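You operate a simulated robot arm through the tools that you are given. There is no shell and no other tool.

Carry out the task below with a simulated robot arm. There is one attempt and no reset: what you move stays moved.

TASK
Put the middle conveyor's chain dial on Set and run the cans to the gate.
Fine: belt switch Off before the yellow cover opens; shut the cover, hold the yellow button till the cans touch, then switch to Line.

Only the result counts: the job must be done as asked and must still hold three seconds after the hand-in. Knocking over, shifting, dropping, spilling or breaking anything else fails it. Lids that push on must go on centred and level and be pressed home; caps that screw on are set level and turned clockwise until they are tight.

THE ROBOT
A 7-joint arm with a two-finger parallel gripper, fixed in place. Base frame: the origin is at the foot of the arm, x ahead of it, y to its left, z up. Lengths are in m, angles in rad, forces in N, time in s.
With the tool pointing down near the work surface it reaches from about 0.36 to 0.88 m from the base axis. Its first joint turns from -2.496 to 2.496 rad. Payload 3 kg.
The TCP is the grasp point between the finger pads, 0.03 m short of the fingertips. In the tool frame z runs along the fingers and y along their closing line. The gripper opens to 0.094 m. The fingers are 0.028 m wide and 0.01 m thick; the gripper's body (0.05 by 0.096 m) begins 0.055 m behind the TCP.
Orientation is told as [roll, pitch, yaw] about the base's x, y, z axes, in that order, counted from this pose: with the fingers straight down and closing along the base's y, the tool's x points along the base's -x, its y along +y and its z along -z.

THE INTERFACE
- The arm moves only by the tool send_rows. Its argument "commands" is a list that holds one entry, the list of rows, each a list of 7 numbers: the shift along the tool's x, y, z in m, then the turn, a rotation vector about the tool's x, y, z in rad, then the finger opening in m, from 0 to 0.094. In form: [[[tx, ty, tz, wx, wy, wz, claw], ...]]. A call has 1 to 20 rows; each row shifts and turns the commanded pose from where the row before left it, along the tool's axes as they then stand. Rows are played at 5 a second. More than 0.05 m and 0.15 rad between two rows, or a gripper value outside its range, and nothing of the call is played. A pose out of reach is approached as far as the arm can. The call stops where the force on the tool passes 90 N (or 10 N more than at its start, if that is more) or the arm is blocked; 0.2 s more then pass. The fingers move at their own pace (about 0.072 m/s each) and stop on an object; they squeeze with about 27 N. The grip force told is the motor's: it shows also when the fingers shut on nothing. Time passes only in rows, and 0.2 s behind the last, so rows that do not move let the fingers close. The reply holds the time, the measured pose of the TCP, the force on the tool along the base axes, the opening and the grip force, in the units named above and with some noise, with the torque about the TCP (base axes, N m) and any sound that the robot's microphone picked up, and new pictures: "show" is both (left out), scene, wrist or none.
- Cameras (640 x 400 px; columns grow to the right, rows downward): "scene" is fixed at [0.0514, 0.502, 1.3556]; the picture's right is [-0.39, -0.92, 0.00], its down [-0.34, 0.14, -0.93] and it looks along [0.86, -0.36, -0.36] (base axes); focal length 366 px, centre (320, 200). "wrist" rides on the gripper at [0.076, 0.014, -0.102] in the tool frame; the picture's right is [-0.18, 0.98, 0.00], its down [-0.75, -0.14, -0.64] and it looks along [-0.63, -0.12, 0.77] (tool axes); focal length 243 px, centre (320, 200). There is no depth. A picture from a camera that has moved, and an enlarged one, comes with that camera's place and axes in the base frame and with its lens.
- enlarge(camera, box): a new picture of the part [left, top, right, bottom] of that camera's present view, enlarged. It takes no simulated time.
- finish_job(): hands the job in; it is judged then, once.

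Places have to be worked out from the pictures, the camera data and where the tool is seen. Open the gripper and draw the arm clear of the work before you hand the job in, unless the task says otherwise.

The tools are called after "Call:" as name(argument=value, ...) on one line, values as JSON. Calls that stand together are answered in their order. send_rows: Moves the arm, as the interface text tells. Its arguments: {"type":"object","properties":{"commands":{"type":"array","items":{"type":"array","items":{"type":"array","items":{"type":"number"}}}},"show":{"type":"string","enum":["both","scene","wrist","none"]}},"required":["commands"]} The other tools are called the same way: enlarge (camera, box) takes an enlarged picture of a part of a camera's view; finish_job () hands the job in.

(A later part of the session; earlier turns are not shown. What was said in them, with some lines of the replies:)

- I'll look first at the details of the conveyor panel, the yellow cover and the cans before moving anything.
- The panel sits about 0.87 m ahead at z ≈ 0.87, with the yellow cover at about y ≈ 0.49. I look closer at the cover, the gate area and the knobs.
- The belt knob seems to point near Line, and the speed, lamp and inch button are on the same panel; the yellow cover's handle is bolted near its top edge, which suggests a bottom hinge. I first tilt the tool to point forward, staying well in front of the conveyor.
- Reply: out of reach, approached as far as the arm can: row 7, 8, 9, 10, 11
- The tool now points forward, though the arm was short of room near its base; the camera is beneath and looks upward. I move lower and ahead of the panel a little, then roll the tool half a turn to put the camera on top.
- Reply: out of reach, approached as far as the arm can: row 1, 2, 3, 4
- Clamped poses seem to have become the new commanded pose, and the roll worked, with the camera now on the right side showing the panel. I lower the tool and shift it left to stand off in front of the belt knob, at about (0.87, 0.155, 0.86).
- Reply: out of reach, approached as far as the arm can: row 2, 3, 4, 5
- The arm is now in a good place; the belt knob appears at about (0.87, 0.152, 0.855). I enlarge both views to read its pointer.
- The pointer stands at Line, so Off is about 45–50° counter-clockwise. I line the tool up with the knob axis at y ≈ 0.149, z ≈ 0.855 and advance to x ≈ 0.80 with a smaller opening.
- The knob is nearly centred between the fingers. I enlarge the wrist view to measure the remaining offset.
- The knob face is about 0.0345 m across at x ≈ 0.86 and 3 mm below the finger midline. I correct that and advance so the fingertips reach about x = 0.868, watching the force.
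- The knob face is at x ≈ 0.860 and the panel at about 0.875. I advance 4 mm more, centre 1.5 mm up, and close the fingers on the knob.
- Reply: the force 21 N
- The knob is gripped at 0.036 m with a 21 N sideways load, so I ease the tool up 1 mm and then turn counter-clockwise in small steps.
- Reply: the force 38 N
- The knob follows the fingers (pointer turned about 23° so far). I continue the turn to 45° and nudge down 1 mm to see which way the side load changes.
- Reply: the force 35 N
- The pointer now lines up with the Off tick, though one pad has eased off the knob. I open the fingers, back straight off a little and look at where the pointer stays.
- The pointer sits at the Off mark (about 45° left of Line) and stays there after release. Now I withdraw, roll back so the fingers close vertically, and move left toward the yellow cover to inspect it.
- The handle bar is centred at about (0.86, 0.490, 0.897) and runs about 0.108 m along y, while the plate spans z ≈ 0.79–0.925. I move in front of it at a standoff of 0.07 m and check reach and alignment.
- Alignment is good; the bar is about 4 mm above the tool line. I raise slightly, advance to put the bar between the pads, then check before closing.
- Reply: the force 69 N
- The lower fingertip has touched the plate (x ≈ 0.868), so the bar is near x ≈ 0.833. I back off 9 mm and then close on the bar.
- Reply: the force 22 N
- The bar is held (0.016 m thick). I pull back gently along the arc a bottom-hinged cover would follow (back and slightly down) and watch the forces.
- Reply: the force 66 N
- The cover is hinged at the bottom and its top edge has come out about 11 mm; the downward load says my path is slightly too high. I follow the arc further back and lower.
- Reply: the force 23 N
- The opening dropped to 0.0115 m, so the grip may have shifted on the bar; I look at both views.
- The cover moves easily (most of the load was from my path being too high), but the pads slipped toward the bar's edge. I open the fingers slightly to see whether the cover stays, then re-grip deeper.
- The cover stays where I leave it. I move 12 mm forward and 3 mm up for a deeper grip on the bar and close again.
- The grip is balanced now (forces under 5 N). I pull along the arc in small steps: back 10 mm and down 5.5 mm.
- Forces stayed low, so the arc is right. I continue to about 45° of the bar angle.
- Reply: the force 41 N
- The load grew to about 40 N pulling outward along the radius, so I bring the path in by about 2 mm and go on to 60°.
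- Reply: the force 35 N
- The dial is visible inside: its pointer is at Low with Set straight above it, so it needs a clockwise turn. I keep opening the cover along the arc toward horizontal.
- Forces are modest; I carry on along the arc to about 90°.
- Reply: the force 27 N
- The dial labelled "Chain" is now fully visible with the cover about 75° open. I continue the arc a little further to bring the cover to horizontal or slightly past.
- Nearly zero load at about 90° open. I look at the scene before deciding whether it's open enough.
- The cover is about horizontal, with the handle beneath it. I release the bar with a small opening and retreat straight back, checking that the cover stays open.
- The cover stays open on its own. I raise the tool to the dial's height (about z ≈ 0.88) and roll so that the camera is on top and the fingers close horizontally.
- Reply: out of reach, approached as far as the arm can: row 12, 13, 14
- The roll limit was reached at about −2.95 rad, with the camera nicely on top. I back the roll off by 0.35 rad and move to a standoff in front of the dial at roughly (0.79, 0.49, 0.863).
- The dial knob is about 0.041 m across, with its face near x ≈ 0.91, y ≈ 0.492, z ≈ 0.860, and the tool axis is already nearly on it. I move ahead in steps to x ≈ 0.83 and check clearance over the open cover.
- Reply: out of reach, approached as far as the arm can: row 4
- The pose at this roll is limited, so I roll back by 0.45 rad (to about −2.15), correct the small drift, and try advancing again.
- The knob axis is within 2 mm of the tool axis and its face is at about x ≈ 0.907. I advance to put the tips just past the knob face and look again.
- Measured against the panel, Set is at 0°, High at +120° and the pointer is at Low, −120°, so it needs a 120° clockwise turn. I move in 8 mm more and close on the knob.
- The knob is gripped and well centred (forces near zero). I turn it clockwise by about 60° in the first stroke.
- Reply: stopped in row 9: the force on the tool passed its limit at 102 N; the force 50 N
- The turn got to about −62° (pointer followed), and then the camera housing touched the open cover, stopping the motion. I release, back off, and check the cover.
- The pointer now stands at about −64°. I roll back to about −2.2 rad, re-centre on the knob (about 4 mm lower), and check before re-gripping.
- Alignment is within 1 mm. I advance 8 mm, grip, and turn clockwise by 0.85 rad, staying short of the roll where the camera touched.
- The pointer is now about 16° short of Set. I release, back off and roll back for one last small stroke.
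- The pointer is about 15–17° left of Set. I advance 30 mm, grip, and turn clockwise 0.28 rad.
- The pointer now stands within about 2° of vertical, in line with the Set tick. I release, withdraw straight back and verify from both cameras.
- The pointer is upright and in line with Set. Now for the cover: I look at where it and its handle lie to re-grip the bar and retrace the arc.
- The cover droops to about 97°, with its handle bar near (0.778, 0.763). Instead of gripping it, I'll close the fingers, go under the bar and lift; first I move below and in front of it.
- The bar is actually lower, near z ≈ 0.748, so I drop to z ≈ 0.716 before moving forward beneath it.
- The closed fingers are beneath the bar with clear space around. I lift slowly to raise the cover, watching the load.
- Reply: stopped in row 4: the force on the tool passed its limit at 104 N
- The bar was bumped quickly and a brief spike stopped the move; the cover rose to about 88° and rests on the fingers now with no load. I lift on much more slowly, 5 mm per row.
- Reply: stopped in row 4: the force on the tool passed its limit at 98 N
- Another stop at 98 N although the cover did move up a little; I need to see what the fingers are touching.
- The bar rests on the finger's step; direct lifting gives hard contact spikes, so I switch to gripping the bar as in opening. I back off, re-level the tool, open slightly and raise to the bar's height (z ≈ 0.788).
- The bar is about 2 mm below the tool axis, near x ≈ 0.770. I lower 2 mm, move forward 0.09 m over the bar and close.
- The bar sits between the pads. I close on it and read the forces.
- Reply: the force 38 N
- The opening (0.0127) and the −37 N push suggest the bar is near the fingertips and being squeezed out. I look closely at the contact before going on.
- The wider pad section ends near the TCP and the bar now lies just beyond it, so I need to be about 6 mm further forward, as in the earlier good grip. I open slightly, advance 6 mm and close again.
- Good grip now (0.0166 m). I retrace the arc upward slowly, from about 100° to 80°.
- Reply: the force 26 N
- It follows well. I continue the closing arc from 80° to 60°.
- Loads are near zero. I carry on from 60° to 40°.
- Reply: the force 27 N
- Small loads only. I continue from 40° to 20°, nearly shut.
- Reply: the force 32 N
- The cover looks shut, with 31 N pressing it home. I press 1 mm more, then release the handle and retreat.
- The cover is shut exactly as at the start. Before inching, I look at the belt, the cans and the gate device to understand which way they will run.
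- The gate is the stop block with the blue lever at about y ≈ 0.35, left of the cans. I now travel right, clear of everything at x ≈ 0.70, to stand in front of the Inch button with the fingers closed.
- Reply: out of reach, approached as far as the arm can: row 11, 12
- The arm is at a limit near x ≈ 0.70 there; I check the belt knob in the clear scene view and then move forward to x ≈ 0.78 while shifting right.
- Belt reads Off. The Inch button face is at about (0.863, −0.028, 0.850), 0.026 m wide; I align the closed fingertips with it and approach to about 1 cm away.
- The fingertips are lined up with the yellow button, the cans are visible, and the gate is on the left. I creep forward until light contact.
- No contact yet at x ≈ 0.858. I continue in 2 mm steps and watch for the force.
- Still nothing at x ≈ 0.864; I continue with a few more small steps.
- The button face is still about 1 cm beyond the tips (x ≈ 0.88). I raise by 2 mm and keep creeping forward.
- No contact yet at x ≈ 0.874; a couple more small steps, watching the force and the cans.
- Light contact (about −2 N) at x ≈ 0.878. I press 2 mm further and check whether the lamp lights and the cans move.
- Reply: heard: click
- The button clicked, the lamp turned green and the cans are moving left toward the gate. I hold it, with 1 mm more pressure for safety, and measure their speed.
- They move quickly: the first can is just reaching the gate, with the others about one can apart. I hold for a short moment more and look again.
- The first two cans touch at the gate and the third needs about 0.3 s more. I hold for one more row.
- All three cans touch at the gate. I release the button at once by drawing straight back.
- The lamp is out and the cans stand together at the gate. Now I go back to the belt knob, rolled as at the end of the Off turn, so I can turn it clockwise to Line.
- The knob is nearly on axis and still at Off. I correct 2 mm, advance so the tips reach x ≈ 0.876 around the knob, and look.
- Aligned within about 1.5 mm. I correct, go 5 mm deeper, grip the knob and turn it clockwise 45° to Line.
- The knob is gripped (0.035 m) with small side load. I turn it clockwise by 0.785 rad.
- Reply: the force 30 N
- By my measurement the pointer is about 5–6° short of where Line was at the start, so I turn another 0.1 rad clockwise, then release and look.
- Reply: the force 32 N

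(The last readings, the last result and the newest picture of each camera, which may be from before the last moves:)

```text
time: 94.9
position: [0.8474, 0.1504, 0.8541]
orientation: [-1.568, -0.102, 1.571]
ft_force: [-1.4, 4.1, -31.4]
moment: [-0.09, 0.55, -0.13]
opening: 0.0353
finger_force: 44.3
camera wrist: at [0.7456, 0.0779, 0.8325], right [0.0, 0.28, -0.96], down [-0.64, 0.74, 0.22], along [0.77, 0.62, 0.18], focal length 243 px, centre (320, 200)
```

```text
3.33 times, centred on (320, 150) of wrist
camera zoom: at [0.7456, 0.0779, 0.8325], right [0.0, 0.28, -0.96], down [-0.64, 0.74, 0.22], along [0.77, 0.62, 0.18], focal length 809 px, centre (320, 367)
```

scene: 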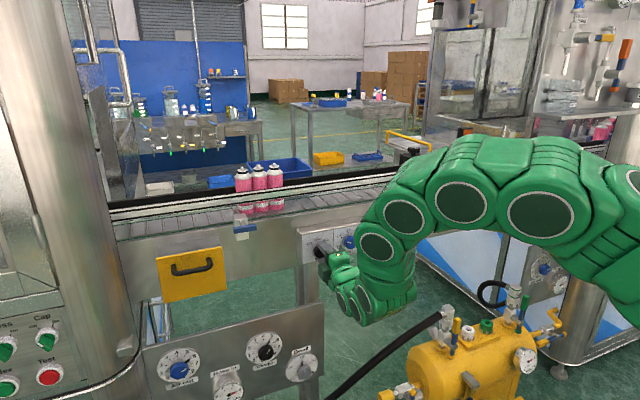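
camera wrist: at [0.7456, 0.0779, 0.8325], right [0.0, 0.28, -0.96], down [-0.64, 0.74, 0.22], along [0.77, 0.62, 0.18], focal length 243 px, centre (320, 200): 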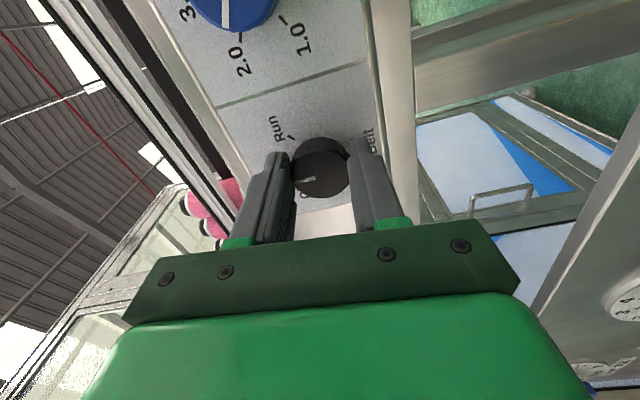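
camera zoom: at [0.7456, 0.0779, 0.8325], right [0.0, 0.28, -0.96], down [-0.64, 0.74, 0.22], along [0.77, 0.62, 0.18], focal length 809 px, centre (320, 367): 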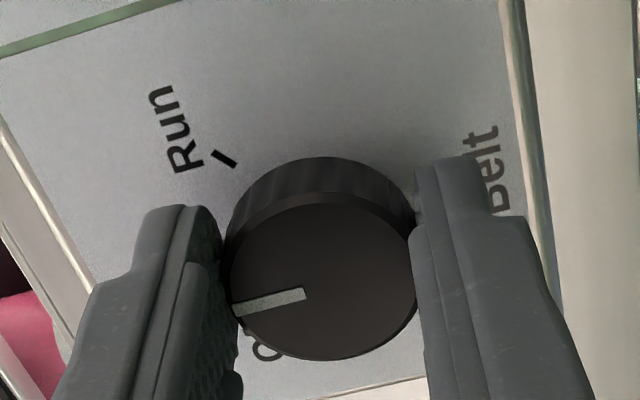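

The pointer now reads within about 1° of vertical, i.e. Line. I release and back off to verify.

Call:
send_rows(commands=[[[0, 0, 0, 0, 0, 0, 0.06], [0, 0, 0, 0, 0, 0, 0.07], [0, 0, -0.02, 0, 0, 0, 0.07], [0, 0, -0.03, 0, 0, 0, 0.07], [0, 0, -0.03, 0, 0, 0, 0.07], [0.04, 0, -0.01, 0, 0, 0, 0.07], [0.04, 0, 0, 0, 0, 0, 0.07], [0.04, 0, 0, 0, 0, 0, 0.07], [0, 0, 0, 0, 0, 0, 0.07]]], show="both")

Call:
enlarge(camera="scene", box=[290, 205, 400, 275])

Call:
enlarge(camera="scene", box=[200, 140, 400, 270])

```text
time: 96.9
position: [0.7574, 0.0315, 0.8445]
orientation: [-1.57, -0.103, 1.571]
ft_force: [0.4, -0.5, 0.3]
moment: [-0.01, 0.07, 0.01]
opening: 0.07
finger_force: 0.1
camera wrist: at [0.6551, -0.0418, 0.8227], right [0.0, 0.28, -0.96], down [-0.64, 0.74, 0.22], along [0.77, 0.62, 0.18], focal length 243 px, centre (320, 200)
```

scene: 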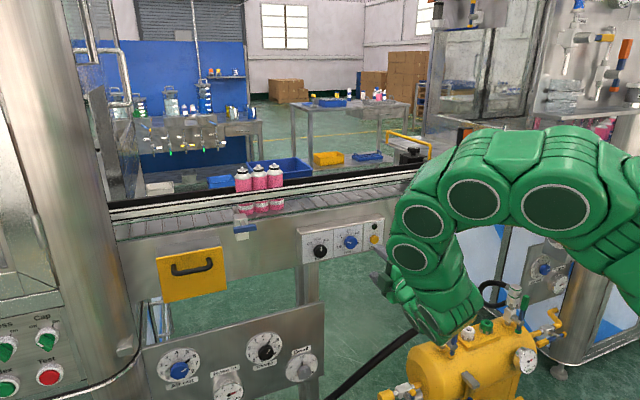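
wrist: 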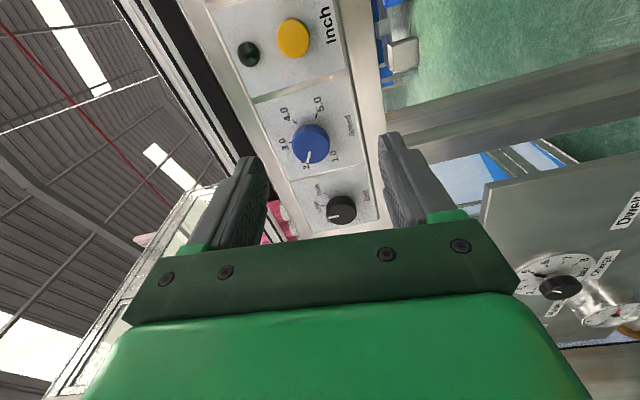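

```text
5.71 times, centred on (345, 240) of scene
camera zoom: at [0.0514, 0.502, 1.3556], right [-0.39, -0.92, 0.0], down [-0.34, 0.14, -0.93], along [0.86, -0.36, -0.36], focal length 2090 px, centre (177, -29)
```

zoom: 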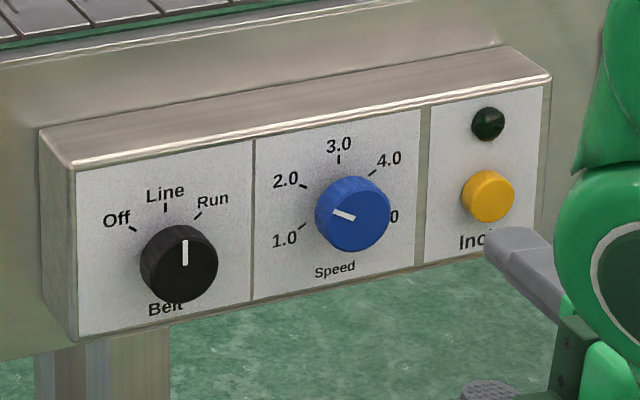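

```text
3.08 times, centred on (300, 205) of scene
camera zoom: at [0.0514, 0.502, 1.3556], right [-0.39, -0.92, 0.0], down [-0.34, 0.14, -0.93], along [0.86, -0.36, -0.36], focal length 1126 px, centre (382, 185)
```

zoom: 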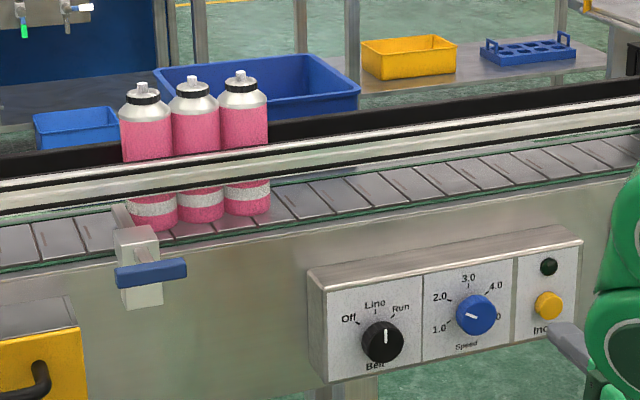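

The belt knob points at Line as at the start, the speed dial is unchanged and the cans stay together at the gate. I open the gripper fully, draw the arm clear and check everything once more.

Call:
send_rows(commands=[[[0, 0, -0.02, 0, 0, 0, 0.094], [0.02, 0, -0.02, 0, 0, 0, 0.094], [0.03, 0, 0, 0, 0, 0, 0.094], [0.03, 0, 0, 0, 0, 0, 0.094], [0.03, 0, 0, 0, 0, 0, 0.094], [0, 0, 0, 0, 0, 0, 0.094], [0, 0, 0, 0, 0, 0, 0.094], [0, 0, 0, 0, 0, 0, 0.094], [0, 0, 0, 0, 0, 0, 0.094], [0, 0, 0, 0, 0, 0, 0.094]]], show="both")

Call:
enlarge(camera="scene", box=[130, 140, 400, 320])

Call:
enlarge(camera="scene", box=[215, 150, 315, 240])

```text
time: 99.1
position: [0.7178, -0.0788, 0.8322]
orientation: [-1.571, -0.104, 1.57]
ft_force: [-0.8, -0.1, 0.1]
moment: [0.01, 0.01, -0.01]
opening: 0.0942
finger_force: 0.0
camera wrist: at [0.6161, -0.1523, 0.8098], right [0.0, 0.28, -0.96], down [-0.64, 0.74, 0.22], along [0.77, 0.62, 0.18], focal length 243 px, centre (320, 200)
```

scene: 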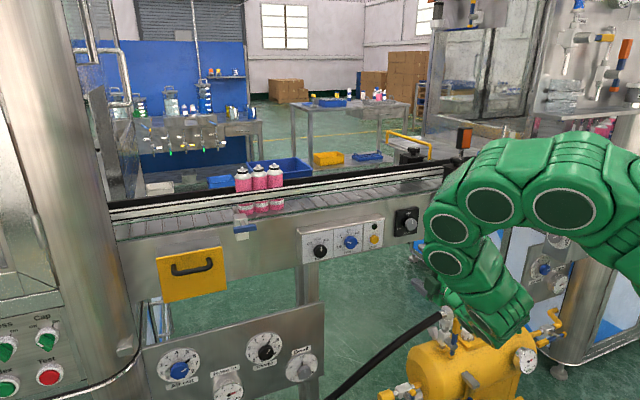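
wrist: 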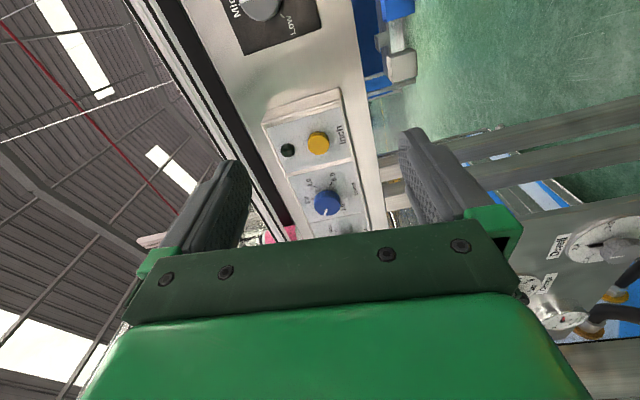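

```text
2.22 times, centred on (265, 230) of scene
camera zoom: at [0.0514, 0.502, 1.3556], right [-0.39, -0.92, 0.0], down [-0.34, 0.14, -0.93], along [0.86, -0.36, -0.36], focal length 813 px, centre (442, 133)
```

zoom: 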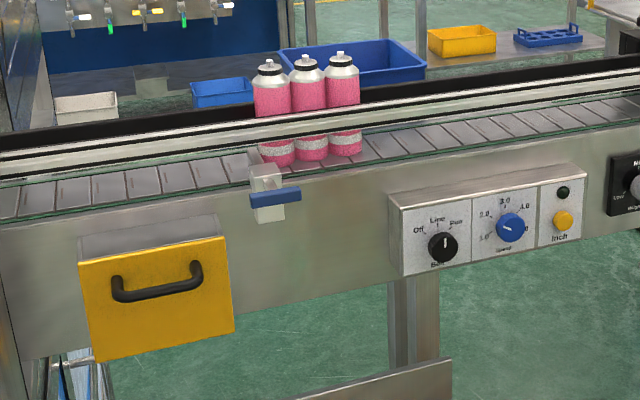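

```text
4.44 times, centred on (265, 195) of scene
camera zoom: at [0.0514, 0.502, 1.3556], right [-0.39, -0.92, 0.0], down [-0.34, 0.14, -0.93], along [0.86, -0.36, -0.36], focal length 1626 px, centre (564, 222)
```

zoom: 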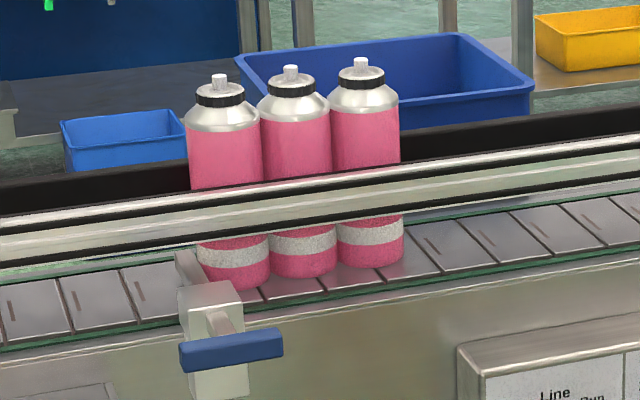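

Everything holds: the cover is shut, the dial was left on Set, the belt is on Line, the three cans stand touching at the gate, and the arm is clear with the gripper open. I hand the job in.

Call:
finish_job()

```text
The job is handed in.
```

The chain dial is on Set, and the three cans are standing against each other at the gate. The job is handed in.

I did the steps in the order you gave:

1. **Belt Off:** I turned the belt switch to Off before opening the yellow cover.
2. **Chain dial:** I turned it clockwise from Low to Set and checked it from both cameras, to within about 2°.
3. **Cover:** I shut it again, and it looks the same as at the start.
4. **Inch button:** I held the yellow button until all three cans touched at the gate, then let go. The green lamp went out.
5. **Belt to Line:** I turned the switch back to Line. The cans were still together about three seconds later.

- **Hard contacts:** The camera housing touched the open cover once, and the fingers bumped its handle twice. Each time the arm stopped at its force limit (about 100 N). I saw no damage, and the cover still opens and shuts freely.
- **Other controls:** I did not touch the speed dial, and it reads the same as before.
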